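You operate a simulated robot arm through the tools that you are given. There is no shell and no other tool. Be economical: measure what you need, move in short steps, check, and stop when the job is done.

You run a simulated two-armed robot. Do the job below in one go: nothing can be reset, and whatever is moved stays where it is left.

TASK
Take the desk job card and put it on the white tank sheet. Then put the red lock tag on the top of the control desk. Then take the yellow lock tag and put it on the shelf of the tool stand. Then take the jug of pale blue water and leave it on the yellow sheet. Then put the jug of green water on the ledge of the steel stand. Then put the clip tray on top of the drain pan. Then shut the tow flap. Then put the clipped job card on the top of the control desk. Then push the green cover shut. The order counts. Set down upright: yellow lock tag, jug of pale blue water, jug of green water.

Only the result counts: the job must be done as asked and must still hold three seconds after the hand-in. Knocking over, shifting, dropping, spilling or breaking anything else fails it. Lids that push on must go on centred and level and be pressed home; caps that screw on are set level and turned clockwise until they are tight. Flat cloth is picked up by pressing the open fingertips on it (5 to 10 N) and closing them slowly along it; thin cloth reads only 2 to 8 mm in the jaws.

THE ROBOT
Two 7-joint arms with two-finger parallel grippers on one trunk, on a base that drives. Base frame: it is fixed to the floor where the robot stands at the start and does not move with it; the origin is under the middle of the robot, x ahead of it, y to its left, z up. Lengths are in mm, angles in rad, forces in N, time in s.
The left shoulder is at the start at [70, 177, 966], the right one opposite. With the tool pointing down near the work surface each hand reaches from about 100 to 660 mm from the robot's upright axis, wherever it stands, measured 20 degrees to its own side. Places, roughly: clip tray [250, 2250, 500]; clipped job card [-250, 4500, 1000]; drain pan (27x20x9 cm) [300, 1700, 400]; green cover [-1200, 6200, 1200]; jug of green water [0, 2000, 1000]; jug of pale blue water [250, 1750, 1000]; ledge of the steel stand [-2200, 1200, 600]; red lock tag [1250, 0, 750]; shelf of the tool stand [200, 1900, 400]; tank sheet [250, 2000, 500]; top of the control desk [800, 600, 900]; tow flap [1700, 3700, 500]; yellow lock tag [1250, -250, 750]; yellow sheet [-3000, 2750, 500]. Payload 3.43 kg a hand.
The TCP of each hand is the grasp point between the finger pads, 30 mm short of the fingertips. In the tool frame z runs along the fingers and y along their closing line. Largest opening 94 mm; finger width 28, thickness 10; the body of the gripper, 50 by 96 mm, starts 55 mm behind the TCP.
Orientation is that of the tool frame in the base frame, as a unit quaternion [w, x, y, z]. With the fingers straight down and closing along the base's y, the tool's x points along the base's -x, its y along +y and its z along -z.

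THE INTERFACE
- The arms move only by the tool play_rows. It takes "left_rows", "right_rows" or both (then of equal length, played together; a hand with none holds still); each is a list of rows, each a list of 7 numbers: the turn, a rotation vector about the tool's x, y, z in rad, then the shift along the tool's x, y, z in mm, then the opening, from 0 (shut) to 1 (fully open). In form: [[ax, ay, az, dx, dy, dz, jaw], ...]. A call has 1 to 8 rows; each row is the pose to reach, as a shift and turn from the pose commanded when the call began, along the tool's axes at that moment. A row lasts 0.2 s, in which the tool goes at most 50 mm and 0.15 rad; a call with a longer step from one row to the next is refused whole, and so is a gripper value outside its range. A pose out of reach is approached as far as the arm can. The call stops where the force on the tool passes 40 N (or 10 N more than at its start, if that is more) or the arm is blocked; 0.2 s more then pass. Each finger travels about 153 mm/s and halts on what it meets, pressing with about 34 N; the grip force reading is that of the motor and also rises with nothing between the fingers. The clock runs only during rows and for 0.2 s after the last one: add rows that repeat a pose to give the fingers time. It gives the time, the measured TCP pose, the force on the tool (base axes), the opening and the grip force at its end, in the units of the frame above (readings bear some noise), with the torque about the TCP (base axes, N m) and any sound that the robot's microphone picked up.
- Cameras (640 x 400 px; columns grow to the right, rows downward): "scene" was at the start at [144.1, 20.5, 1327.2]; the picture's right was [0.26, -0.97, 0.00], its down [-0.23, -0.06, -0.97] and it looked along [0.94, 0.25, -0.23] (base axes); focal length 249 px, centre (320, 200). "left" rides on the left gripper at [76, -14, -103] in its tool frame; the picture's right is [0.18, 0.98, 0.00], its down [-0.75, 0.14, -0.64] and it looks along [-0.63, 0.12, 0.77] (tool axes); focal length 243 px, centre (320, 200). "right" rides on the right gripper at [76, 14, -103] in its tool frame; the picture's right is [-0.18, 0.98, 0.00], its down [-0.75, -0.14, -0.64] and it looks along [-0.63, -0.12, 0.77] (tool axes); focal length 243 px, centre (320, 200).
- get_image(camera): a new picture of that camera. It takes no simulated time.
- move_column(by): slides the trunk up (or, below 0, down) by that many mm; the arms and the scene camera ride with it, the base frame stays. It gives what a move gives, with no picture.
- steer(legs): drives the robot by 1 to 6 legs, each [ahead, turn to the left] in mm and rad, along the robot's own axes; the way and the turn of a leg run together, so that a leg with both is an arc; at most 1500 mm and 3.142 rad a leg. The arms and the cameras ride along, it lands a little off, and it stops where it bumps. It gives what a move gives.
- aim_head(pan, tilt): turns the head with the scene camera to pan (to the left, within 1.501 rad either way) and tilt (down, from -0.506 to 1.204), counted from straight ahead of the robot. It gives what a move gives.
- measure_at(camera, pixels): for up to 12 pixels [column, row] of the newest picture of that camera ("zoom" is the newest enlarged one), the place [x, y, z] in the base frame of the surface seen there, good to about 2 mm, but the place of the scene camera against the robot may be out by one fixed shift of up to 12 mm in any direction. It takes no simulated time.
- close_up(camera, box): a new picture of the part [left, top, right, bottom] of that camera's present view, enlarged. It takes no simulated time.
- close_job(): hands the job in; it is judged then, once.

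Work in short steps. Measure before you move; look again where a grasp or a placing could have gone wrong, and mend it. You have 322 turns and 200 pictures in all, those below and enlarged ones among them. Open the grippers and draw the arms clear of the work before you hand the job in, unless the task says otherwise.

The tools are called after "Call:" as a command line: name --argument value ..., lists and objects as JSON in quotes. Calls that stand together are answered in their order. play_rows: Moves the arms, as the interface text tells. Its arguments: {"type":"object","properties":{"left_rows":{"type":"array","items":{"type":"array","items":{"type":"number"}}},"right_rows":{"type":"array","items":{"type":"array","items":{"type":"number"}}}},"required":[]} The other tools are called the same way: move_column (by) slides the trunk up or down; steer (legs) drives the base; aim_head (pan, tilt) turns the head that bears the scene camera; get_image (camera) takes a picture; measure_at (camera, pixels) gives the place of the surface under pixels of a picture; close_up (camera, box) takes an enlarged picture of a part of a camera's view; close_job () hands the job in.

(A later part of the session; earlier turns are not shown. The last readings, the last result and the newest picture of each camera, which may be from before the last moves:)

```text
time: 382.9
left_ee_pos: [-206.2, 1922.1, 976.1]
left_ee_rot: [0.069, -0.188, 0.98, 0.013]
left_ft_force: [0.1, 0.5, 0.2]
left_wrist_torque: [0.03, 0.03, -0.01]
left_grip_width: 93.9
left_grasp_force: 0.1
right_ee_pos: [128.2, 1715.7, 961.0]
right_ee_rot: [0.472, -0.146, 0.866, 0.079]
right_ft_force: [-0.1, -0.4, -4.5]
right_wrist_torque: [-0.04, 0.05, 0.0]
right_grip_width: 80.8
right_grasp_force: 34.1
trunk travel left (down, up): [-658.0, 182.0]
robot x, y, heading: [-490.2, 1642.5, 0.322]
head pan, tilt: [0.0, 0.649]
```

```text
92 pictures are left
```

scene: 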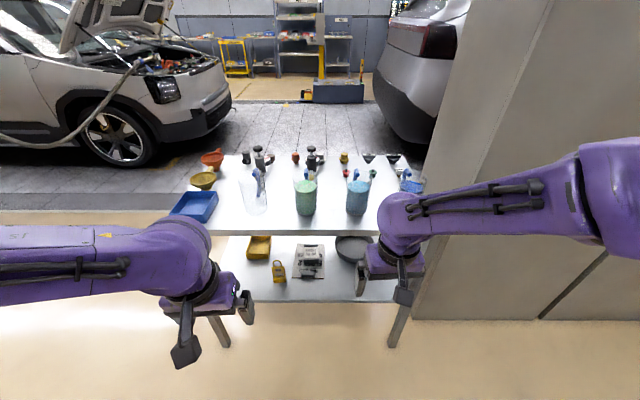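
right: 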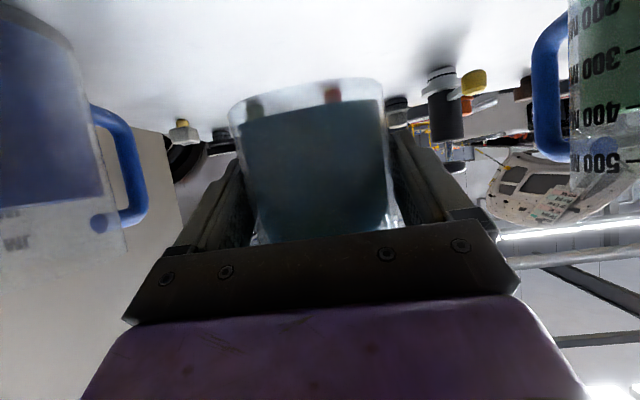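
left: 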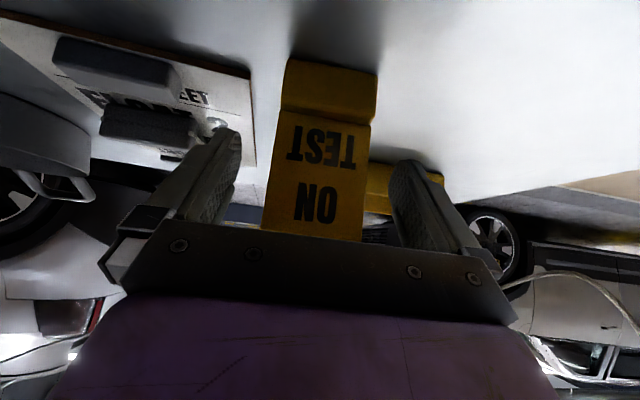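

It is held level (4.5 N). I'll back off slowly and turn left towards the bench side.

Call:
steer --legs '[[-420, 0], [0, 2.2]]'

Call:
aim_head --pan 0.1 --tilt 0.4

Call:
get_image --camera "scene"

```text
time: 390.7
left_ee_pos: [-1292.6, 1578.8, 976.3]
left_ee_rot: [-0.02, 0.956, -0.285, -0.067]
left_ft_force: [0.2, -0.4, -0.4]
left_wrist_torque: [-0.02, -0.02, -0.05]
left_grip_width: 93.9
left_grasp_force: 0.0
right_ee_pos: [-1315.6, 1972.7, 960.6]
right_ee_rot: [-0.147, 0.836, -0.269, -0.455]
right_ft_force: [-0.1, 0.4, -4.5]
right_wrist_torque: [-0.05, -0.04, 0.03]
right_grip_width: 81.3
right_grasp_force: 34.1
trunk travel left (down, up): [-658.0, 182.0]
robot x, y, heading: [-901.1, 1503.6, 2.509]
head pan, tilt: [0.0, 0.649]
```

```text
time: 391.4
left_ee_pos: [-1293.4, 1578.2, 976.3]
left_ee_rot: [-0.02, 0.956, -0.285, -0.067]
left_ft_force: [-1.1, 0.0, -0.4]
left_wrist_torque: [0.01, 0.02, -0.02]
left_grip_width: 94.0
left_grasp_force: 0.1
right_ee_pos: [-1315.3, 1971.8, 959.8]
right_ee_rot: [-0.147, 0.836, -0.269, -0.455]
right_ft_force: [0.4, -0.8, -4.4]
right_wrist_torque: [-0.01, -0.02, 0.02]
right_grip_width: 81.1
right_grasp_force: 34.3
trunk travel left (down, up): [-658.0, 182.0]
robot x, y, heading: [-896.8, 1506.8, 2.509]
head pan, tilt: [0.099, 0.4]
```

```text
91 pictures are left
```

scene: 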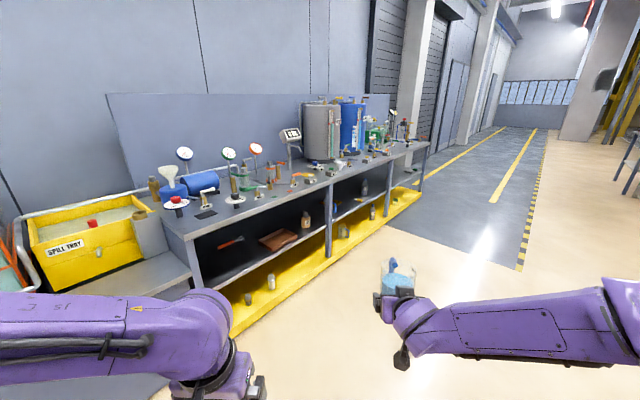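

The steel bench is ahead. I'll zoom on both ends.

Call:
close_up --camera "scene" --box '[0, 130, 240, 290]'

Call:
close_up --camera "scene" --box '[200, 90, 440, 310]'

Call:
measure_at --camera "scene" --pixels '[[155, 270], [180, 280], [90, 230], [60, 245], [230, 190], [270, 260], [390, 215], [280, 275], [180, 235], [270, 240], [410, 150], [425, 143]]'

```text
2.50 times, centred on (120, 210) of scene
```

zoom: 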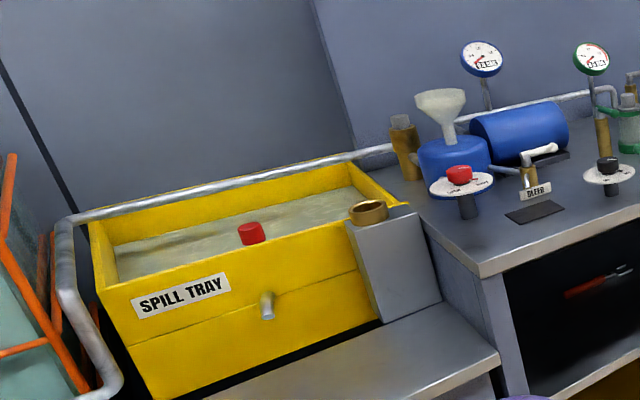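

```text
1.82 times, centred on (320, 200) of scene
```

zoom: 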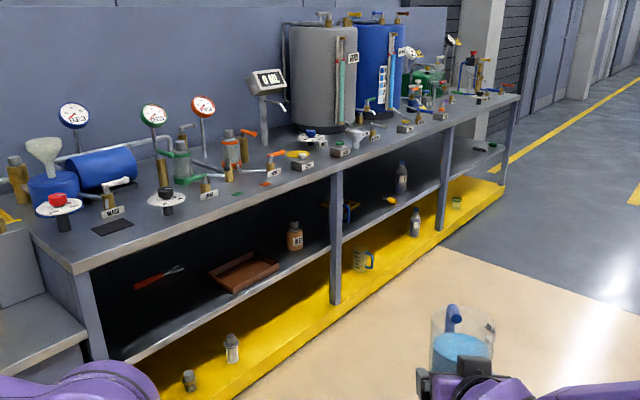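

```text
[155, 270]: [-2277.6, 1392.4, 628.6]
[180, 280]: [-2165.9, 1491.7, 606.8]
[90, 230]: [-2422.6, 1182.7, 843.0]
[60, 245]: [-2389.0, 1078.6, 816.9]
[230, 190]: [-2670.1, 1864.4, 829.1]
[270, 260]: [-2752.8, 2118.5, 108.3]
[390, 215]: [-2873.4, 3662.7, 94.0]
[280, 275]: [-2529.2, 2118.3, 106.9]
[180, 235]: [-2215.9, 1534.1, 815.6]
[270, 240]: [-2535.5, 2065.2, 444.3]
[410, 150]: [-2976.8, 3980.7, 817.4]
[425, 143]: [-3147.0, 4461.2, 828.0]
```

The steel ledge is the grey step at about (-2250,1400,615). The yellow sheet must be on the bench's middle shelf further along, so I'll drive there and face the bench.

Call:
steer --legs '[[0, -0.42], [840, 0], [840, 0], [0, 1.36]]'

Call:
aim_head --pan 0.1 --tilt 0.6

Call:
get_image --camera "scene"

```text
time: 404.8
left_ee_pos: [-2031.9, 2754.1, 975.5]
left_ee_rot: [0.011, 0.985, 0.16, -0.069]
left_ft_force: [0.0, 0.5, -1.1]
left_wrist_torque: [0.01, -0.01, -0.01]
left_grip_width: 94.1
left_grasp_force: 0.0
right_ee_pos: [-2355.5, 2980.8, 960.1]
right_ee_rot: [0.066, 0.87, 0.123, -0.473]
right_ft_force: [-0.1, -0.3, -5.4]
right_wrist_torque: [0.02, -0.07, -0.01]
right_grip_width: 81.0
right_grasp_force: 34.2
trunk travel left (down, up): [-658.0, 182.0]
robot x, y, heading: [-1727.2, 3019.1, -2.879]
head pan, tilt: [0.099, 0.4]
```

```text
time: 405.5
left_ee_pos: [-2032.1, 2753.4, 975.4]
left_ee_rot: [0.011, 0.985, 0.161, -0.069]
left_ft_force: [0.5, -0.4, -0.2]
left_wrist_torque: [0.04, -0.04, 0.0]
left_grip_width: 94.0
left_grasp_force: 0.0
right_ee_pos: [-2355.2, 2981.1, 959.5]
right_ee_rot: [0.066, 0.87, 0.123, -0.473]
right_ft_force: [0.7, 0.4, -5.0]
right_wrist_torque: [0.03, -0.09, -0.01]
right_grip_width: 80.9
right_grasp_force: 33.7
trunk travel left (down, up): [-658.0, 182.0]
robot x, y, heading: [-1731.4, 3015.8, -2.875]
head pan, tilt: [0.099, 0.6]
```

```text
88 pictures are left
```

scene: 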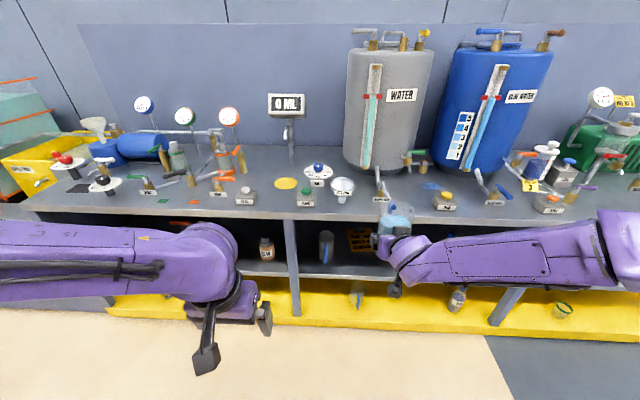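

Call:
close_up --camera "scene" --box '[250, 190, 470, 330]'

Call:
measure_at --camera "scene" --pixels '[[350, 240], [360, 247], [368, 235], [285, 183], [266, 250], [326, 250], [300, 214], [300, 225], [300, 262], [450, 262], [355, 295], [352, 232]]'

```text
2.86 times, centred on (360, 260) of scene
```

zoom: 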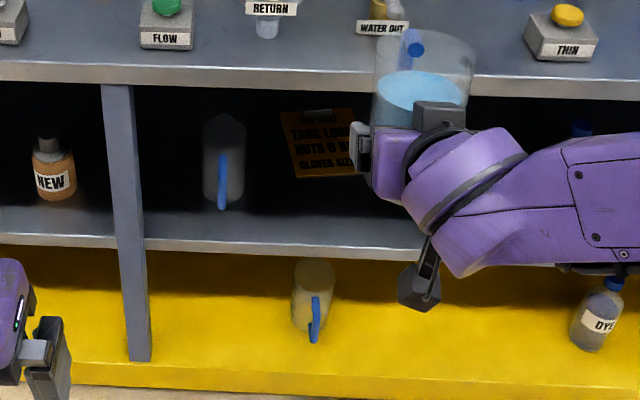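

```text
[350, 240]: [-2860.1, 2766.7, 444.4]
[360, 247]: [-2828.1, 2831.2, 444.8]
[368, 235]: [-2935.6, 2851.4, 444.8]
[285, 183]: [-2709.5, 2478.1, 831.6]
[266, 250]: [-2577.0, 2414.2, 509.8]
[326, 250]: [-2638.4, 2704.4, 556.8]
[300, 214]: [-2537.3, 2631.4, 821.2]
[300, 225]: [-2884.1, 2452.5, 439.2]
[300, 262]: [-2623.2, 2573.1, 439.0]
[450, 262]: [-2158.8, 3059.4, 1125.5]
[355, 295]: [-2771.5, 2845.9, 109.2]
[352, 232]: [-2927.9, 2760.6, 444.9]
```

The yellow sheet lies on the middle shelf (z≈444). I'll measure the arm's profile and look for the sheet's right edge.

Call:
measure_at --camera "scene" --pixels '[[400, 245], [420, 255], [470, 250], [530, 235], [590, 230], [620, 225], [635, 260], [500, 270], [560, 278], [320, 170], [355, 212], [405, 205]]'

Call:
aim_head --pan -0.5 --tilt 0.6

Call:
get_image --camera "scene"

```text
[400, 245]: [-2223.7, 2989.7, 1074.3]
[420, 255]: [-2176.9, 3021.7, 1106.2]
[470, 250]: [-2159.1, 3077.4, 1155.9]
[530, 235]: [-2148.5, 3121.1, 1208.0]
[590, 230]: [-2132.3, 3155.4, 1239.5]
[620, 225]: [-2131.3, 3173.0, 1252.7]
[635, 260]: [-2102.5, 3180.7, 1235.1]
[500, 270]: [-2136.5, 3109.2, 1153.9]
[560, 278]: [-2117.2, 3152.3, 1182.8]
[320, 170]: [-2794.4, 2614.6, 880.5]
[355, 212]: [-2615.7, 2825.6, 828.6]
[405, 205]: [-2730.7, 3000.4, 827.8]
```

```text
time: 406.5
left_ee_pos: [-2033.5, 2753.9, 977.0]
left_ee_rot: [0.011, 0.985, 0.16, -0.069]
left_ft_force: [-0.9, 0.7, -1.0]
left_wrist_torque: [0.01, -0.01, -0.01]
left_grip_width: 94.1
left_grasp_force: 0.1
right_ee_pos: [-2354.4, 2981.1, 961.2]
right_ee_rot: [0.066, 0.87, 0.123, -0.473]
right_ft_force: [0.4, -0.6, -3.9]
right_wrist_torque: [0.02, -0.05, 0.0]
right_grip_width: 80.9
right_grasp_force: 34.6
trunk travel left (down, up): [-658.0, 182.0]
robot x, y, heading: [-1732.2, 3018.5, -2.877]
head pan, tilt: [-0.499, 0.6]
```

```text
86 pictures are left
```

scene: 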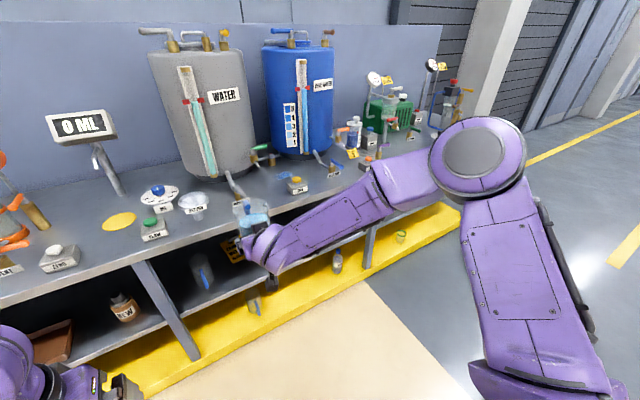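

Call:
close_up --camera "scene" --box '[160, 200, 300, 300]'

```text
4.00 times, centred on (230, 250) of scene
```

zoom: 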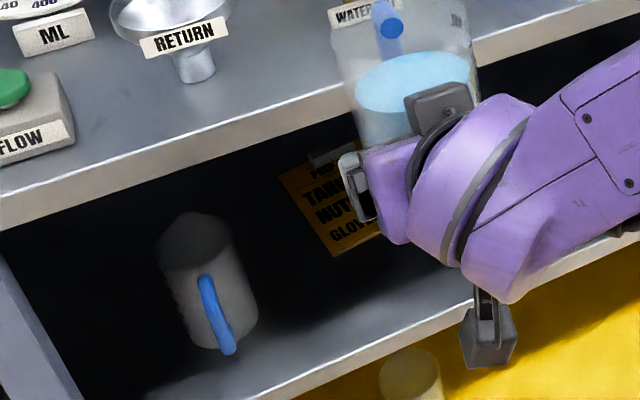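

Call:
measure_at --camera "zoom" --pixels '[[330, 250], [287, 180], [340, 160], [315, 215], [360, 235], [210, 330], [200, 250], [150, 395], [300, 325], [240, 130]]'

```text
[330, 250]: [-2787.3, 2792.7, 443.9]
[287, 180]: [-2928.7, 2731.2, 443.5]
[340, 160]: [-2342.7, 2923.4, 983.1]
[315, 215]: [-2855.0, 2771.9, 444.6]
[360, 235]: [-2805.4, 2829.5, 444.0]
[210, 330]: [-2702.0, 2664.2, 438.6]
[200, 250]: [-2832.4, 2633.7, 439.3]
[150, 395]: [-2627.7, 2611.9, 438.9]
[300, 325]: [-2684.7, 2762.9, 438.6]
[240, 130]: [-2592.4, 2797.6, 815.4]
```

The sheet's left edge runs at s≈3500 and it spans n≈-1810 to -1985. I'll aim for (-2862,2836). Standing farther back keeps the elbow outside the bench. First I'll lower the trunk, square up and drive in.

Call:
move_column --by -425

Call:
steer --legs '[[0, 0.043], [315, 0]]'

Call:
aim_head --pan 0.0 --tilt 0.45

Call:
get_image --camera "scene"

Call:
get_image --camera "right"

```text
refused: -425 is not a number from -400 to 400
```

```text
time: 409.0
left_ee_pos: [-2326.1, 2647.2, 975.8]
left_ee_rot: [0.013, 0.982, 0.177, -0.069]
left_ft_force: [0.0, -0.4, 0.6]
left_wrist_torque: [0.02, 0.01, -0.04]
left_grip_width: 94.1
left_grasp_force: 0.1
right_ee_pos: [-2657.8, 2863.1, 959.7]
right_ee_rot: [0.075, 0.867, 0.14, -0.472]
right_ft_force: [-0.1, -0.1, -4.2]
right_wrist_torque: [0.03, -0.05, -0.03]
right_grip_width: 80.8
right_grasp_force: 33.5
trunk travel left (down, up): [-658.0, 182.0]
robot x, y, heading: [-2038.5, 2925.0, -2.835]
head pan, tilt: [-0.499, 0.6]
```

```text
time: 409.9
left_ee_pos: [-2325.0, 2647.5, 976.4]
left_ee_rot: [0.012, 0.982, 0.177, -0.07]
left_ft_force: [0.3, -0.3, -0.2]
left_wrist_torque: [0.02, -0.02, 0.03]
left_grip_width: 93.8
left_grasp_force: 0.0
right_ee_pos: [-2657.5, 2862.7, 961.1]
right_ee_rot: [0.075, 0.867, 0.139, -0.472]
right_ft_force: [-0.2, 0.3, -4.9]
right_wrist_torque: [0.0, -0.04, -0.04]
right_grip_width: 80.9
right_grasp_force: 33.6
trunk travel left (down, up): [-658.0, 182.0]
robot x, y, heading: [-2035.0, 2924.5, -2.839]
head pan, tilt: [0.0, 0.45]
```

```text
84 pictures are left
```

scene: 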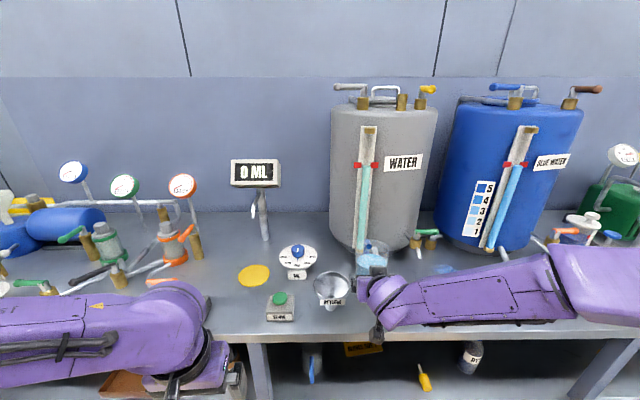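

```text
83 pictures are left
```

right: 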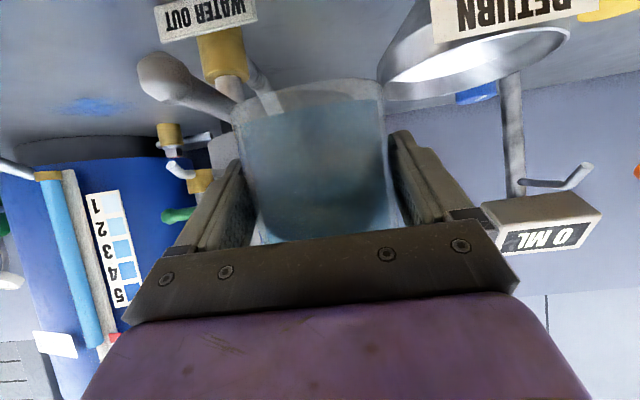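

The trunk step was refused (limit 400), so the jug drove above the bench top, though apparently without contact. I'll back straight out and then lower.

Call:
steer --legs '[[-320, 0]]'

Call:
move_column --by -400

Call:
get_image --camera "scene"

```text
time: 412.0
left_ee_pos: [-2035.5, 2743.8, 975.5]
left_ee_rot: [0.011, 0.983, 0.167, -0.069]
left_ft_force: [-0.3, -0.1, 0.2]
left_wrist_torque: [-0.02, 0.03, 0.0]
left_grip_width: 93.8
left_grasp_force: 0.0
right_ee_pos: [-2362.8, 2964.2, 960.9]
right_ee_rot: [0.071, 0.869, 0.13, -0.473]
right_ft_force: [0.4, 0.1, -4.3]
right_wrist_torque: [0.03, -0.05, 0.02]
right_grip_width: 80.7
right_grasp_force: 33.9
trunk travel left (down, up): [-658.0, 182.0]
robot x, y, heading: [-1738.7, 3016.6, -2.855]
head pan, tilt: [0.0, 0.45]
```

```text
time: 415.9
left_ee_pos: [-2035.1, 2743.2, 576.5]
left_ee_rot: [0.012, 0.984, 0.167, -0.069]
left_ft_force: [-0.1, -0.5, -0.3]
left_wrist_torque: [-0.02, -0.01, 0.01]
left_grip_width: 94.0
left_grasp_force: 0.1
right_ee_pos: [-2361.7, 2964.2, 559.8]
right_ee_rot: [0.07, 0.869, 0.129, -0.473]
right_ft_force: [0.1, -0.3, -4.9]
right_wrist_torque: [-0.01, -0.03, 0.0]
right_grip_width: 81.0
right_grasp_force: 33.9
trunk travel left (down, up): [-258.0, 582.0]
robot x, y, heading: [-1735.9, 3015.7, -2.859]
head pan, tilt: [0.0, 0.45]
```

```text
82 pictures are left
```

scene: 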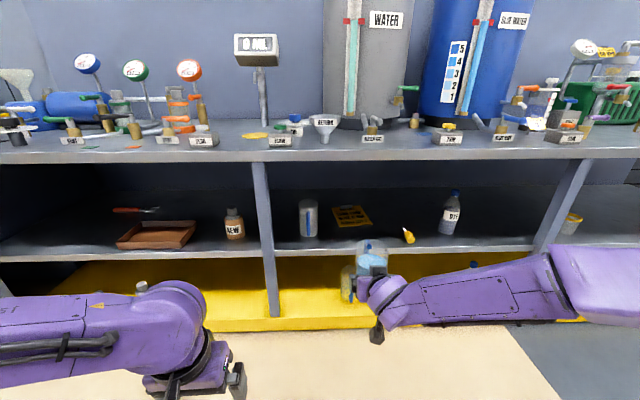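

Everything on the bench still stands, and the sheet is now fully visible at (352,217). I'll zoom and measure its corners.

Call:
close_up --camera "scene" --box '[290, 180, 430, 260]'

Call:
measure_at --camera "zoom" --pixels '[[200, 205], [355, 200], [190, 125], [320, 125], [270, 165], [255, 125], [90, 255], [540, 260], [300, 318]]'

```text
4.57 times, centred on (360, 220) of scene
```

zoom: 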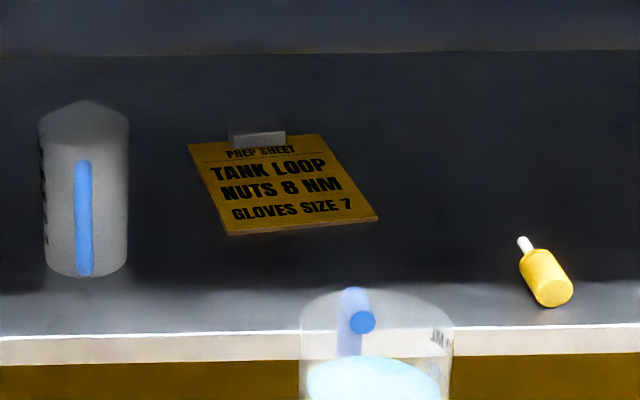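

```text
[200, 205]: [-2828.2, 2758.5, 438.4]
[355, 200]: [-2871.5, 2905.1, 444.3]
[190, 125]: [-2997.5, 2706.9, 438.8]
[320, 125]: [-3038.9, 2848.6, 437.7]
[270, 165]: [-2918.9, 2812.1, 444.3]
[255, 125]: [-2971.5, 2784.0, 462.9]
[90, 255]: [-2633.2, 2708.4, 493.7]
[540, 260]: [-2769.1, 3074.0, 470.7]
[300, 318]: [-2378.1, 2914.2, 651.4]
```

Call:
measure_at --camera "zoom" --pixels '[[370, 214], [235, 229], [195, 150], [312, 140], [285, 195], [300, 210]]'

```text
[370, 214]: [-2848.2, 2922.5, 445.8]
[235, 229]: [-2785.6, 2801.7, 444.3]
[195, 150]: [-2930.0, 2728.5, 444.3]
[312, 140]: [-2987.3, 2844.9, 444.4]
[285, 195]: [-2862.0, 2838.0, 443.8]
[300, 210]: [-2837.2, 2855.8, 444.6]
```

The sheet's centre is about (-2885,2826) with its clip at the far end, so I'll aim the jug at about (-2876,2834). Driving in 340.

Call:
steer --legs '[[0, 0.025], [335, 0]]'

Call:
get_image --camera "scene"

Call:
get_image --camera "right"

```text
time: 418.4
left_ee_pos: [-2352.8, 2635.8, 576.4]
left_ee_rot: [0.013, 0.982, 0.177, -0.069]
left_ft_force: [0.1, 0.5, -0.1]
left_wrist_torque: [0.02, -0.01, 0.0]
left_grip_width: 94.2
left_grasp_force: 0.1
right_ee_pos: [-2683.6, 2850.5, 560.0]
right_ee_rot: [0.075, 0.868, 0.139, -0.471]
right_ft_force: [0.2, 0.0, -5.8]
right_wrist_torque: [0.02, -0.1, 0.0]
right_grip_width: 80.7
right_grasp_force: 34.0
trunk travel left (down, up): [-258.0, 582.0]
robot x, y, heading: [-2060.4, 2912.1, -2.835]
head pan, tilt: [0.0, 0.45]
```

```text
80 pictures are left
```

scene: 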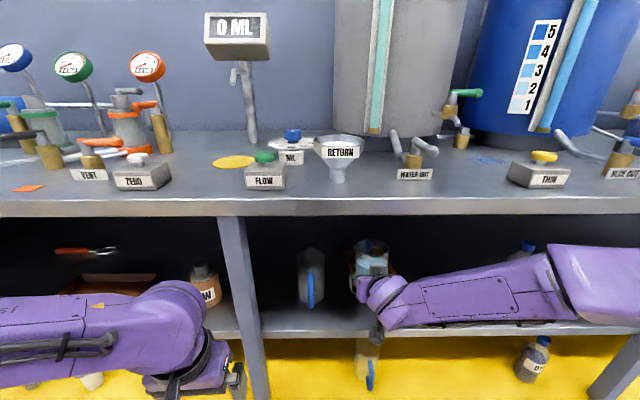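

```text
79 pictures are left
```

right: 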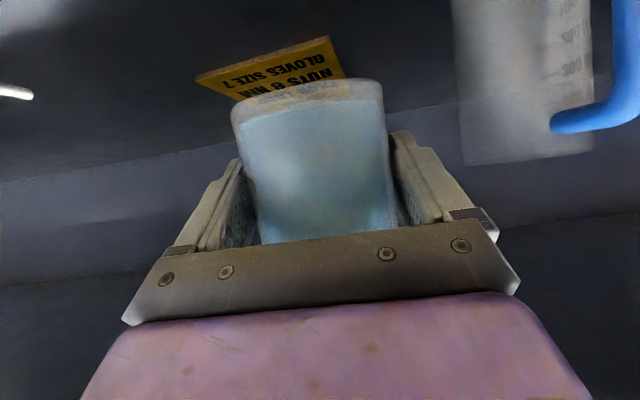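

The wrist camera sees the sheet's near edge. I'll measure it precisely.

Call:
measure_at --camera "right" --pixels '[[203, 82], [325, 46], [240, 97], [342, 74], [270, 70], [150, 120]]'

```text
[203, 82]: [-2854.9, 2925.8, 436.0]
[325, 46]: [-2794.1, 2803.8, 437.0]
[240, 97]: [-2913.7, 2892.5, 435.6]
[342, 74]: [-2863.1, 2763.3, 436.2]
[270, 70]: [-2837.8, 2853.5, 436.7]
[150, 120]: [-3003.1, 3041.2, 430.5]
```

I'll extend the arm in over the sheet, coming down to about 30 mm above it.

Call:
play_rows --right_rows '[[0, 0, 0, -12, -8, 30, 0.4], [0, 0, 0, -24, -16, 61, 0.4], [0, 0, 0, -36, -24, 91, 0.4], [0, 0, 0, -48, -32, 122, 0.4], [0, 0, 0, -60, -40, 152, 0.4], [0, 0, 0, -71, -47.5, 182, 0.4], [0, 0, 0, -71, -47.5, 182, 0.4]]'

Call:
get_image --camera "right"

Call:
get_image --camera "scene"

```text
time: 420.1
left_ee_pos: [-2353.0, 2635.1, 576.1]
left_ee_rot: [0.012, 0.982, 0.178, -0.068]
left_ft_force: [0.6, 0.6, 0.1]
left_wrist_torque: [0.0, -0.04, 0.0]
left_grip_width: 93.8
left_grasp_force: 0.0
right_ee_pos: [-2883.1, 2835.1, 518.6]
right_ee_rot: [0.075, 0.868, 0.138, -0.472]
right_ft_force: [0.4, 0.5, -4.5]
right_wrist_torque: [0.0, -0.04, 0.0]
right_grip_width: 81.0
right_grasp_force: 33.3
trunk travel left (down, up): [-258.0, 582.0]
robot x, y, heading: [-2064.3, 2907.5, -2.838]
head pan, tilt: [0.0, 0.45]
```

```text
78 pictures are left
```

right: 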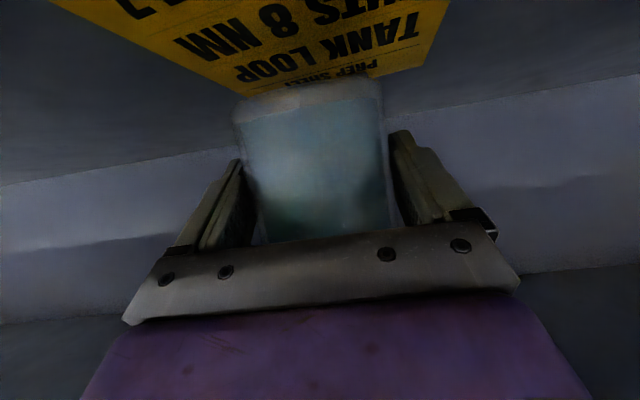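

```text
77 pictures are left
```

scene: 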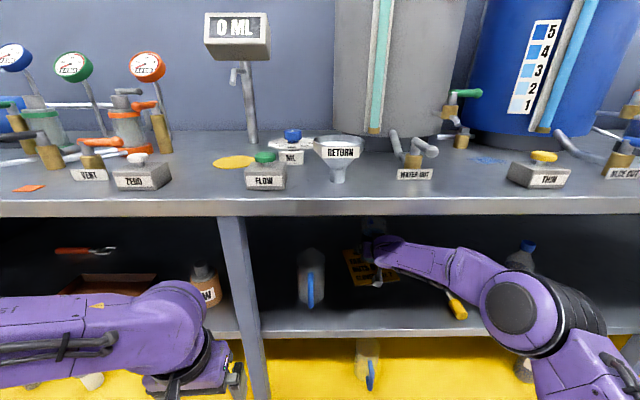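

No contact, and the jug is above the sheet. I'll lower it slowly.

Call:
play_rows --right_rows '[[0, 0, 0, 7, 0, 4.4, 0.4], [0, 0, 0, 14, 0, 9, 0.4], [0, 0, 0, 19, 0, 12.4, 0.4], [0, 0, 0, 22, 0, 14.3, 0.4], [0, 0, 0, 23.5, 0, 15.3, 0.4], [0, 0, 0, 24.8, 0, 16.1, 0.4], [0, 0, 0, 24.8, 0, 16.1, 0.4]]'

```text
time: 421.6
left_ee_pos: [-2353.0, 2635.1, 577.1]
left_ee_rot: [0.012, 0.982, 0.177, -0.069]
left_ft_force: [-0.2, 0.6, -0.3]
left_wrist_torque: [-0.01, -0.01, 0.0]
left_grip_width: 93.9
left_grasp_force: 0.0
right_ee_pos: [-2881.2, 2836.0, 491.2]
right_ee_rot: [0.075, 0.868, 0.139, -0.471]
right_ft_force: [-0.3, 0.4, -4.4]
right_wrist_torque: [0.06, -0.07, 0.05]
right_grip_width: 80.8
right_grasp_force: 33.8
trunk travel left (down, up): [-258.0, 582.0]
robot x, y, heading: [-2063.5, 2909.8, -2.84]
head pan, tilt: [0.0, 0.45]
```

Call:
play_rows --right_rows '[[0, 0, 0, 1.2, 0, 0.8, 0.4], [0, 0, 0, 2.1, 0, 1.4, 0.4], [0, 0, 0, 2.9, 0, 1.9, 0.4], [0, 0, 0, 3.8, 0, 2.5, 0.4], [0, 0, 0, 3.8, 0, 2.5, 0.4]]'

```text
time: 422.9
left_ee_pos: [-2352.5, 2635.2, 575.8]
left_ee_rot: [0.012, 0.982, 0.177, -0.069]
left_ft_force: [-0.2, -0.7, 0.6]
left_wrist_torque: [0.0, 0.01, 0.01]
left_grip_width: 94.0
left_grasp_force: 0.1
right_ee_pos: [-2881.8, 2835.6, 488.3]
right_ee_rot: [0.075, 0.867, 0.138, -0.473]
right_ft_force: [-1.5, 0.7, -0.1]
right_wrist_torque: [-0.03, 0.09, -0.01]
right_grip_width: 80.9
right_grasp_force: 33.9
trunk travel left (down, up): [-258.0, 582.0]
robot x, y, heading: [-2061.1, 2912.9, -2.839]
head pan, tilt: [0.0, 0.45]
```

The weight has come off the hand (−4.4 to −0.1 N): the jug rests on the sheet. I'll open slowly.

Call:
play_rows --right_rows '[[0, 0, 0, 0.4, 0, 0.3, 0.86], [0, 0, 0, 0.4, 0, 0.3, 0.9], [0, 0, 0, 0.4, 0, 0.3, 0.95], [0, 0, 0, 0.4, 0, 0.3, 1], [0, 0, 0, 0.4, 0, 0.3, 1]]'

Call:
get_image --camera "right"

```text
time: 424.1
left_ee_pos: [-2353.4, 2634.0, 576.5]
left_ee_rot: [0.012, 0.982, 0.177, -0.07]
left_ft_force: [-0.3, -0.2, 0.1]
left_wrist_torque: [-0.01, 0.0, 0.01]
left_grip_width: 94.0
left_grasp_force: 0.0
right_ee_pos: [-2880.6, 2836.0, 486.6]
right_ee_rot: [0.074, 0.867, 0.138, -0.473]
right_ft_force: [0.4, 0.7, -0.4]
right_wrist_torque: [-0.07, 0.1, 0.04]
right_grip_width: 94.1
right_grasp_force: 0.0
trunk travel left (down, up): [-258.0, 582.0]
robot x, y, heading: [-2059.8, 2913.6, -2.839]
head pan, tilt: [0.0, 0.45]
```

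```text
76 pictures are left
```

right: 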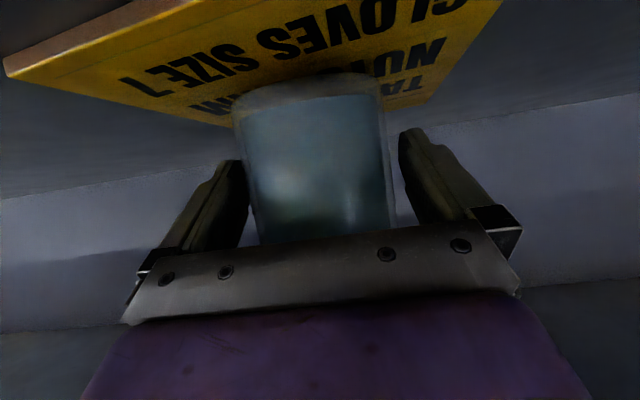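

The jug stands on the sheet. I'll centre the hand 4 mm, draw it back horizontally with the arm, and then back the base out.

Call:
play_rows --right_rows '[[0, 0, 0, 0, -4, 0, 1], [0, 0, 0, 16, -4, -25, 1], [0, 0, 0, 36, -4, -56, 1], [0, 0, 0, 60, -4, -93, 1], [0, 0, 0, 80, -4, -124, 1]]'

Call:
get_image --camera "right"

```text
time: 425.2
left_ee_pos: [-2353.0, 2636.2, 575.9]
left_ee_rot: [0.013, 0.982, 0.178, -0.069]
left_ft_force: [-1.0, 0.3, 0.3]
left_wrist_torque: [-0.03, 0.01, -0.06]
left_grip_width: 94.1
left_grasp_force: 0.0
right_ee_pos: [-2740.1, 2897.5, 473.0]
right_ee_rot: [0.071, 0.876, 0.123, -0.461]
right_ft_force: [-0.5, -0.1, 0.2]
right_wrist_torque: [0.0, 0.01, 0.02]
right_grip_width: 94.2
right_grasp_force: 0.0
trunk travel left (down, up): [-258.0, 582.0]
robot x, y, heading: [-2062.8, 2913.8, -2.84]
head pan, tilt: [0.0, 0.45]
```

```text
75 pictures are left
```

right: 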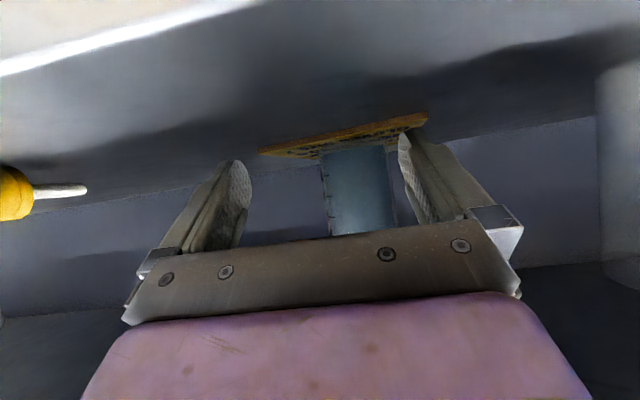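

The jug stands well on the sheet. I'll back out and view it.

Call:
steer --legs '[[-450, 0]]'

Call:
get_image --camera "scene"

```text
time: 428.0
left_ee_pos: [-1906.8, 2773.8, 576.0]
left_ee_rot: [0.012, 0.981, 0.179, -0.07]
left_ft_force: [-0.4, 0.3, 0.3]
left_wrist_torque: [0.01, -0.01, -0.03]
left_grip_width: 94.2
left_grasp_force: 0.1
right_ee_pos: [-2297.1, 3031.7, 484.3]
right_ee_rot: [0.08, 0.871, 0.123, -0.468]
right_ft_force: [0.1, -0.8, 0.1]
right_wrist_torque: [0.01, 0.02, 0.0]
right_grip_width: 94.0
right_grasp_force: 0.0
trunk travel left (down, up): [-258.0, 582.0]
robot x, y, heading: [-1617.9, 3054.1, -2.834]
head pan, tilt: [0.0, 0.45]
```

```text
74 pictures are left
```

scene: 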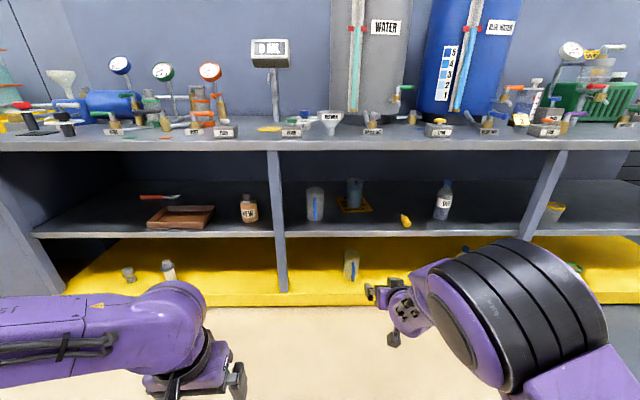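

The jug stands on the yellow sheet. I'll raise the trunk and return to the tool stand for the green jug.

Call:
move_column --by 400

Call:
steer --legs '[[0, 1.735], [740, 0], [740, 0], [0, 1.43]]'

Call:
aim_head --pan 0.0 --tilt 0.6

Call:
get_image --camera "scene"

```text
time: 431.9
left_ee_pos: [-1907.1, 2772.9, 977.0]
left_ee_rot: [0.013, 0.981, 0.18, -0.069]
left_ft_force: [0.3, 0.2, 0.3]
left_wrist_torque: [-0.03, -0.03, 0.0]
left_grip_width: 93.8
left_grasp_force: 0.1
right_ee_pos: [-2297.4, 3033.5, 883.5]
right_ee_rot: [0.082, 0.872, 0.12, -0.467]
right_ft_force: [-0.5, -0.3, 0.5]
right_wrist_torque: [0.01, -0.02, 0.0]
right_grip_width: 94.0
right_grasp_force: 0.0
trunk travel left (down, up): [-658.0, 182.0]
robot x, y, heading: [-1617.7, 3052.2, -2.834]
head pan, tilt: [0.0, 0.45]
```

```text
time: 447.2
left_ee_pos: [-674.8, 1957.9, 976.6]
left_ee_rot: [0.07, -0.163, 0.984, 0.011]
left_ft_force: [-0.5, 0.3, -0.2]
left_wrist_torque: [0.0, 0.0, -0.01]
left_grip_width: 94.2
left_grasp_force: 0.1
right_ee_pos: [-291.2, 1686.0, 884.0]
right_ee_rot: [0.469, -0.105, 0.874, 0.073]
right_ft_force: [0.5, 0.1, -0.7]
right_wrist_torque: [0.01, -0.01, 0.0]
right_grip_width: 94.1
right_grasp_force: 0.1
trunk travel left (down, up): [-658.0, 182.0]
robot x, y, heading: [-970.1, 1686.1, 0.274]
head pan, tilt: [0.0, 0.45]
```

```text
time: 447.9
left_ee_pos: [-675.3, 1956.6, 976.8]
left_ee_rot: [0.07, -0.163, 0.984, 0.012]
left_ft_force: [-0.8, 0.0, 0.4]
left_wrist_torque: [0.01, -0.04, 0.0]
left_grip_width: 93.9
left_grasp_force: 0.1
right_ee_pos: [-291.7, 1685.4, 884.9]
right_ee_rot: [0.469, -0.104, 0.874, 0.073]
right_ft_force: [-0.2, 0.6, 0.1]
right_wrist_torque: [0.0, -0.01, 0.0]
right_grip_width: 94.0
right_grasp_force: 0.1
trunk travel left (down, up): [-658.0, 182.0]
robot x, y, heading: [-974.1, 1686.4, 0.274]
head pan, tilt: [0.0, 0.6]
```

```text
73 pictures are left
```

scene: 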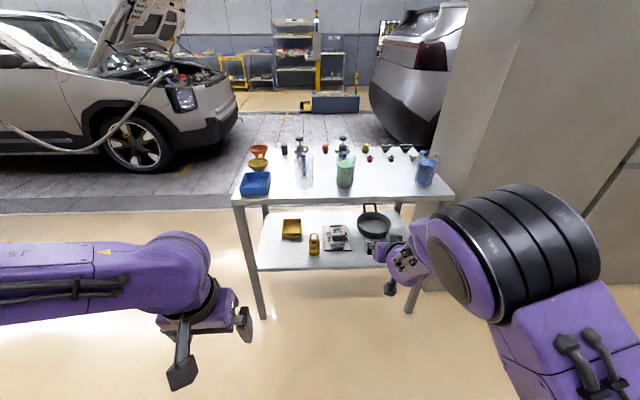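

I'll square up to the stand and drive 270 closer, then measure the green jug with the wrist camera.

Call:
steer --legs '[[0, 0.055], [265, 0]]'

Call:
get_image --camera "right"

```text
time: 450.2
left_ee_pos: [-436.8, 2057.6, 975.7]
left_ee_rot: [0.07, -0.19, 0.979, 0.013]
left_ft_force: [-0.4, -0.4, -0.4]
left_wrist_torque: [-0.02, -0.02, 0.0]
left_grip_width: 94.0
left_grasp_force: 0.1
right_ee_pos: [-39.6, 1808.8, 884.4]
right_ee_rot: [0.466, -0.128, 0.871, 0.086]
right_ft_force: [0.4, -0.1, 0.7]
right_wrist_torque: [-0.01, -0.02, -0.02]
right_grip_width: 93.7
right_grasp_force: 0.2
trunk travel left (down, up): [-658.0, 182.0]
robot x, y, heading: [-720.7, 1771.8, 0.331]
head pan, tilt: [0.0, 0.6]
```

```text
72 pictures are left
```

right: 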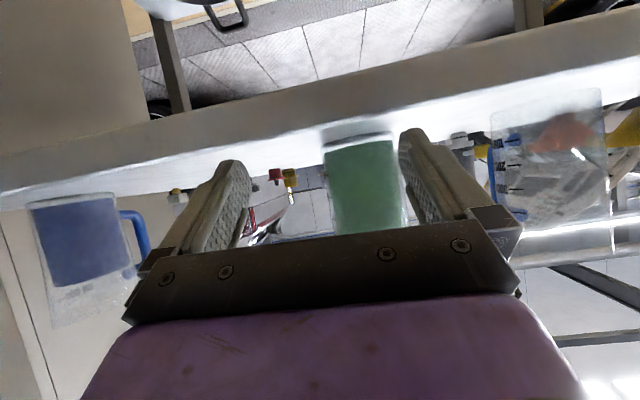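

Call:
measure_at --camera "right" --pixels '[[330, 168], [337, 168], [350, 168], [365, 168], [380, 168], [390, 168], [397, 168], [360, 200]]'

```text
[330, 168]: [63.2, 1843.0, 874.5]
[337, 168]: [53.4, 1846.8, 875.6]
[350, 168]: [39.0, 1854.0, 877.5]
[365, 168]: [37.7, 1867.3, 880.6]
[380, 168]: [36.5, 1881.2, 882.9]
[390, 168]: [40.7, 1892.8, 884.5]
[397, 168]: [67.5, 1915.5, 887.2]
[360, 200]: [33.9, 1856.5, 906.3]
```

The green jug's axis is at l≈1750 and n'≈680. I'll go up 19, left 26, then 130 mm ahead around it.

Call:
play_rows --right_rows '[[-0.001, -0.006, -0.019, -15, 26.6, -10.6, 1], [-0.002, -0.012, -0.038, -15, 26.6, -10.6, 1], [-0.002, -0.012, -0.038, -33, 27.3, 16, 1], [-0.002, -0.012, -0.038, -51, 28, 44, 1], [-0.002, -0.012, -0.038, -60, 28.5, 58, 1], [-0.002, -0.012, -0.038, -60, 28.5, 58, 1]]'

Call:
get_image --camera "right"

```text
time: 451.6
left_ee_pos: [-435.6, 2059.0, 976.6]
left_ee_rot: [0.069, -0.191, 0.979, 0.014]
left_ft_force: [0.9, -0.4, -0.8]
left_wrist_torque: [0.03, -0.04, -0.01]
left_grip_width: 93.8
left_grasp_force: 0.0
right_ee_pos: [30.0, 1861.1, 904.8]
right_ee_rot: [0.474, -0.145, 0.865, 0.079]
right_ft_force: [0.7, 0.6, 0.9]
right_wrist_torque: [0.02, -0.02, -0.01]
right_grip_width: 94.0
right_grasp_force: 0.0
trunk travel left (down, up): [-658.0, 182.0]
robot x, y, heading: [-718.8, 1780.0, 0.327]
head pan, tilt: [0.0, 0.6]
```

```text
71 pictures are left
```

right: 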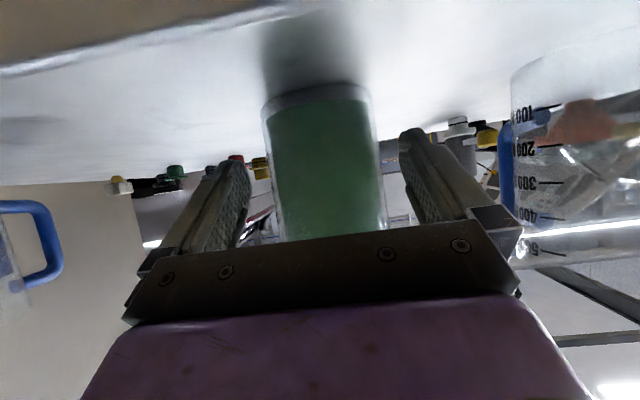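

It is centred. I'll advance 47 mm and close.

Call:
play_rows --right_rows '[[0, 0, 0, -9, 0, 13, 1], [0, 0, 0, -17, 0, 26, 1], [0, 0, 0, -25.6, 0, 39.4, 1], [0, 0, 0, -25.6, 0, 39.4, 0.92], [0, 0, 0, -25.6, 0, 39.4, 0.84], [0, 0, 0, -25.6, 0, 39.4, 0.7], [0, 0, 0, -25.6, 0, 39.4, 0.4], [0, 0, 0, -25.6, 0, 39.4, 0.4]]'

Call:
get_image --camera "right"

```text
time: 453.4
left_ee_pos: [-436.0, 2057.9, 976.2]
left_ee_rot: [0.068, -0.19, 0.979, 0.013]
left_ft_force: [0.1, -0.1, 0.7]
left_wrist_torque: [0.0, -0.01, -0.01]
left_grip_width: 93.8
left_grasp_force: 0.2
right_ee_pos: [77.4, 1873.7, 904.8]
right_ee_rot: [0.474, -0.144, 0.865, 0.079]
right_ft_force: [1.9, 0.5, 0.0]
right_wrist_torque: [0.04, -0.18, 0.01]
right_grip_width: 81.1
right_grasp_force: 33.6
trunk travel left (down, up): [-658.0, 182.0]
robot x, y, heading: [-719.3, 1773.9, 0.326]
head pan, tilt: [0.0, 0.6]
```

```text
70 pictures are left
```

right: 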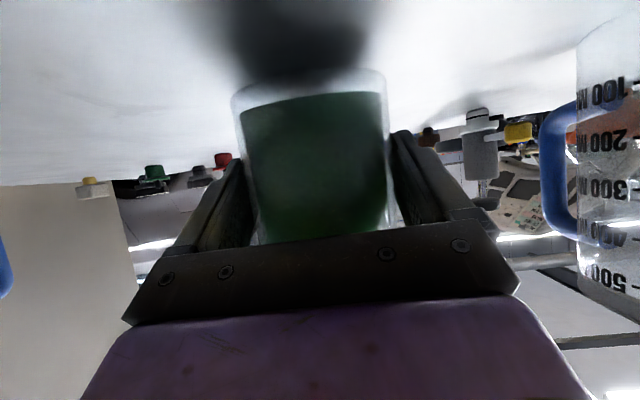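

The green jug is gripped (81 mm). I'll lift it.

Call:
play_rows --right_rows '[[0, 0, 0, -4, 0, -3, 0.4], [0, 0, 0, -12, 0, -8, 0.4], [0, 0, 0, -22, 0, -14, 0.4], [0, 0, 0, -32, 0, -21, 0.4], [0, 0, 0, -42, 0, -27, 0.4], [0, 0, 0, -50, 0, -33, 0.4], [0, 0, 0, -50, 0, -33, 0.4]]'

Call:
get_image --camera "right"

```text
time: 455.0
left_ee_pos: [-436.1, 2058.8, 976.2]
left_ee_rot: [0.068, -0.191, 0.979, 0.013]
left_ft_force: [-0.7, -1.0, 0.9]
left_wrist_torque: [0.04, -0.02, 0.04]
left_grip_width: 94.0
left_grasp_force: 0.0
right_ee_pos: [73.4, 1874.7, 963.0]
right_ee_rot: [0.472, -0.145, 0.866, 0.079]
right_ft_force: [0.3, 0.0, -5.2]
right_wrist_torque: [-0.01, 0.05, -0.06]
right_grip_width: 81.5
right_grasp_force: 33.9
trunk travel left (down, up): [-658.0, 182.0]
robot x, y, heading: [-717.3, 1775.4, 0.323]
head pan, tilt: [0.0, 0.6]
```

```text
69 pictures are left
```

right: 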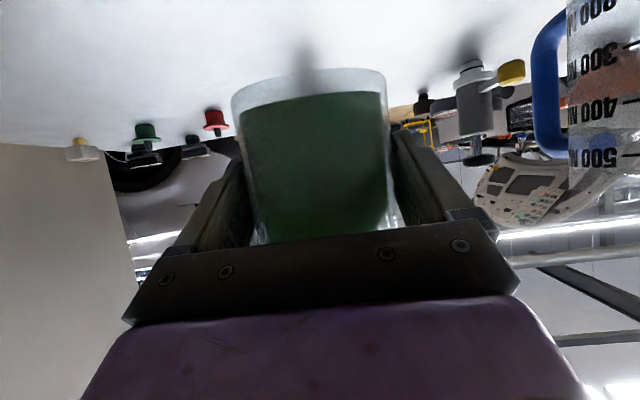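

Held level. I'll back off 250, turn around to face the bench, and look at the ledge.

Call:
steer --legs '[[-250, 0], [0, 1.56], [0, 1.56]]'

Call:
aim_head --pan 0.0 --tilt 0.45

Call:
get_image --camera "scene"

```text
time: 464.4
left_ee_pos: [-1233.2, 1414.1, 976.2]
left_ee_rot: [0.014, 0.979, 0.19, -0.07]
left_ft_force: [-0.1, -1.1, -0.1]
left_wrist_torque: [0.04, -0.01, -0.03]
left_grip_width: 93.9
left_grasp_force: 0.1
right_ee_pos: [-1743.1, 1598.8, 962.9]
right_ee_rot: [0.078, 0.866, 0.143, -0.473]
right_ft_force: [0.0, 0.0, -5.2]
right_wrist_torque: [0.03, -0.05, 0.0]
right_grip_width: 81.0
right_grasp_force: 33.9
trunk travel left (down, up): [-658.0, 182.0]
robot x, y, heading: [-949.9, 1698.8, -2.813]
head pan, tilt: [0.0, 0.6]
```

```text
time: 465.1
left_ee_pos: [-1233.3, 1414.5, 976.2]
left_ee_rot: [0.014, 0.979, 0.19, -0.069]
left_ft_force: [0.0, -1.2, -0.2]
left_wrist_torque: [0.03, -0.03, 0.04]
left_grip_width: 93.7
left_grasp_force: 0.2
right_ee_pos: [-1742.6, 1600.3, 963.4]
right_ee_rot: [0.078, 0.866, 0.143, -0.473]
right_ft_force: [-0.3, 1.2, -4.4]
right_wrist_torque: [0.04, -0.04, -0.05]
right_grip_width: 81.2
right_grasp_force: 33.6
trunk travel left (down, up): [-658.0, 182.0]
robot x, y, heading: [-949.8, 1695.8, -2.819]
head pan, tilt: [0.0, 0.45]
```

```text
68 pictures are left
```

scene: 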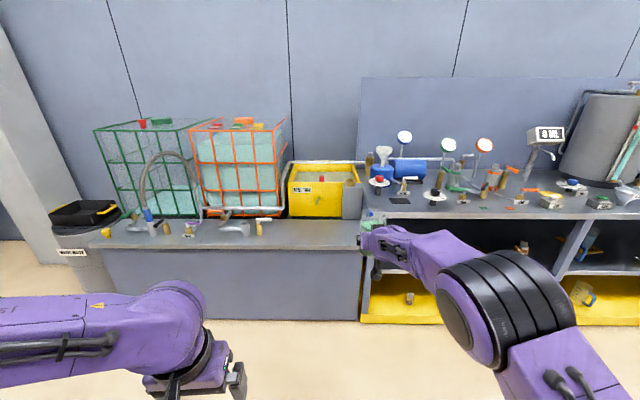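

The steel stand is the long low cabinet carrying the tanks and spill tray. I'll zoom and measure its front ledge.

Call:
close_up --camera "scene" --box '[180, 150, 400, 270]'

Call:
measure_at --camera "scene" --pixels '[[300, 235], [330, 235], [300, 225], [330, 225], [300, 246], [345, 215], [325, 205], [200, 240], [355, 240], [260, 228], [240, 230], [310, 219]]'

```text
2.91 times, centred on (290, 210) of scene
```

zoom: 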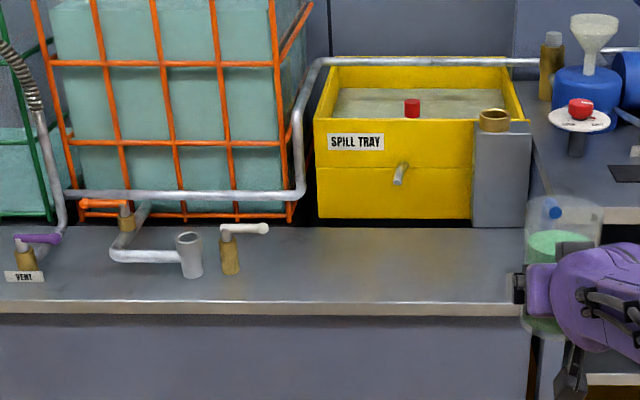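

```text
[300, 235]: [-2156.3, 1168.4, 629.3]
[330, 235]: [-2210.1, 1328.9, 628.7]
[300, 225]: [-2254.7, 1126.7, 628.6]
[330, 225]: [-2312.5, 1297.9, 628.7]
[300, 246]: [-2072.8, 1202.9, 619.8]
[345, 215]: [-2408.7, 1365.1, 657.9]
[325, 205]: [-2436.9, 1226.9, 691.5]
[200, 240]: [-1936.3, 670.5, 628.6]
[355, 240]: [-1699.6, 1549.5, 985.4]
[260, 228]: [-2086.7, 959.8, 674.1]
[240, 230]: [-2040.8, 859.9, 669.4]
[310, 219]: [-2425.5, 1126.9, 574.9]
```

The ledge top is at z≈621 (corrected), free between s≈1560 and 2080 and n≈-1611 to -1920. I'll aim for (-2218,1267) and drive up in an offset approach.

Call:
steer --legs '[[0, 0.287], [560, 0], [0, -0.303]]'

Call:
get_image --camera "scene"

Call:
get_image --camera "right"

```text
time: 470.2
left_ee_pos: [-1690.6, 1098.5, 975.9]
left_ee_rot: [0.013, 0.981, 0.179, -0.07]
left_ft_force: [0.2, -0.4, -0.7]
left_wrist_torque: [0.03, -0.01, 0.0]
left_grip_width: 93.9
left_grasp_force: 0.1
right_ee_pos: [-2196.8, 1293.2, 963.2]
right_ee_rot: [0.075, 0.867, 0.136, -0.473]
right_ft_force: [-0.5, 0.2, -5.6]
right_wrist_torque: [-0.01, -0.06, 0.04]
right_grip_width: 80.9
right_grasp_force: 34.2
trunk travel left (down, up): [-658.0, 182.0]
robot x, y, heading: [-1402.5, 1376.9, -2.832]
head pan, tilt: [0.0, 0.45]
```

```text
66 pictures are left
```

scene: 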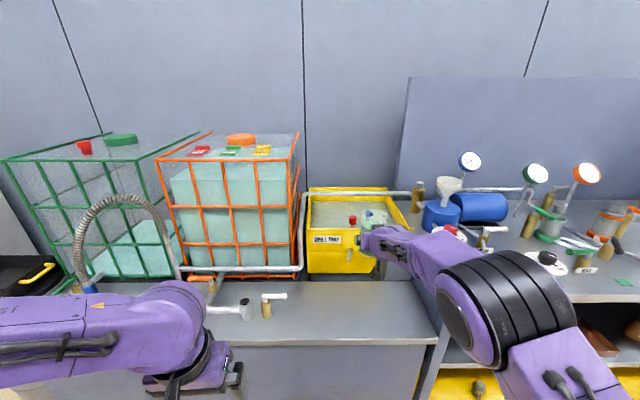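

```text
65 pictures are left
```

right: 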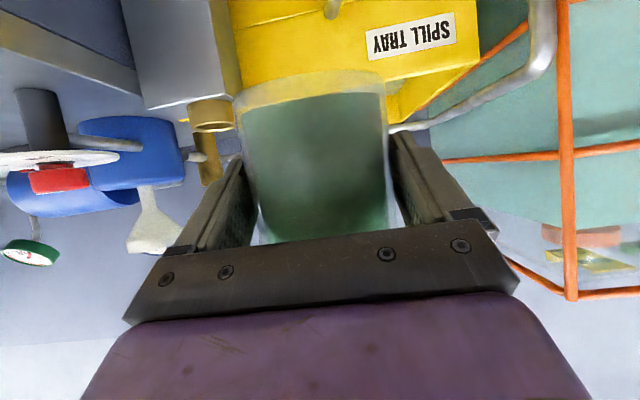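

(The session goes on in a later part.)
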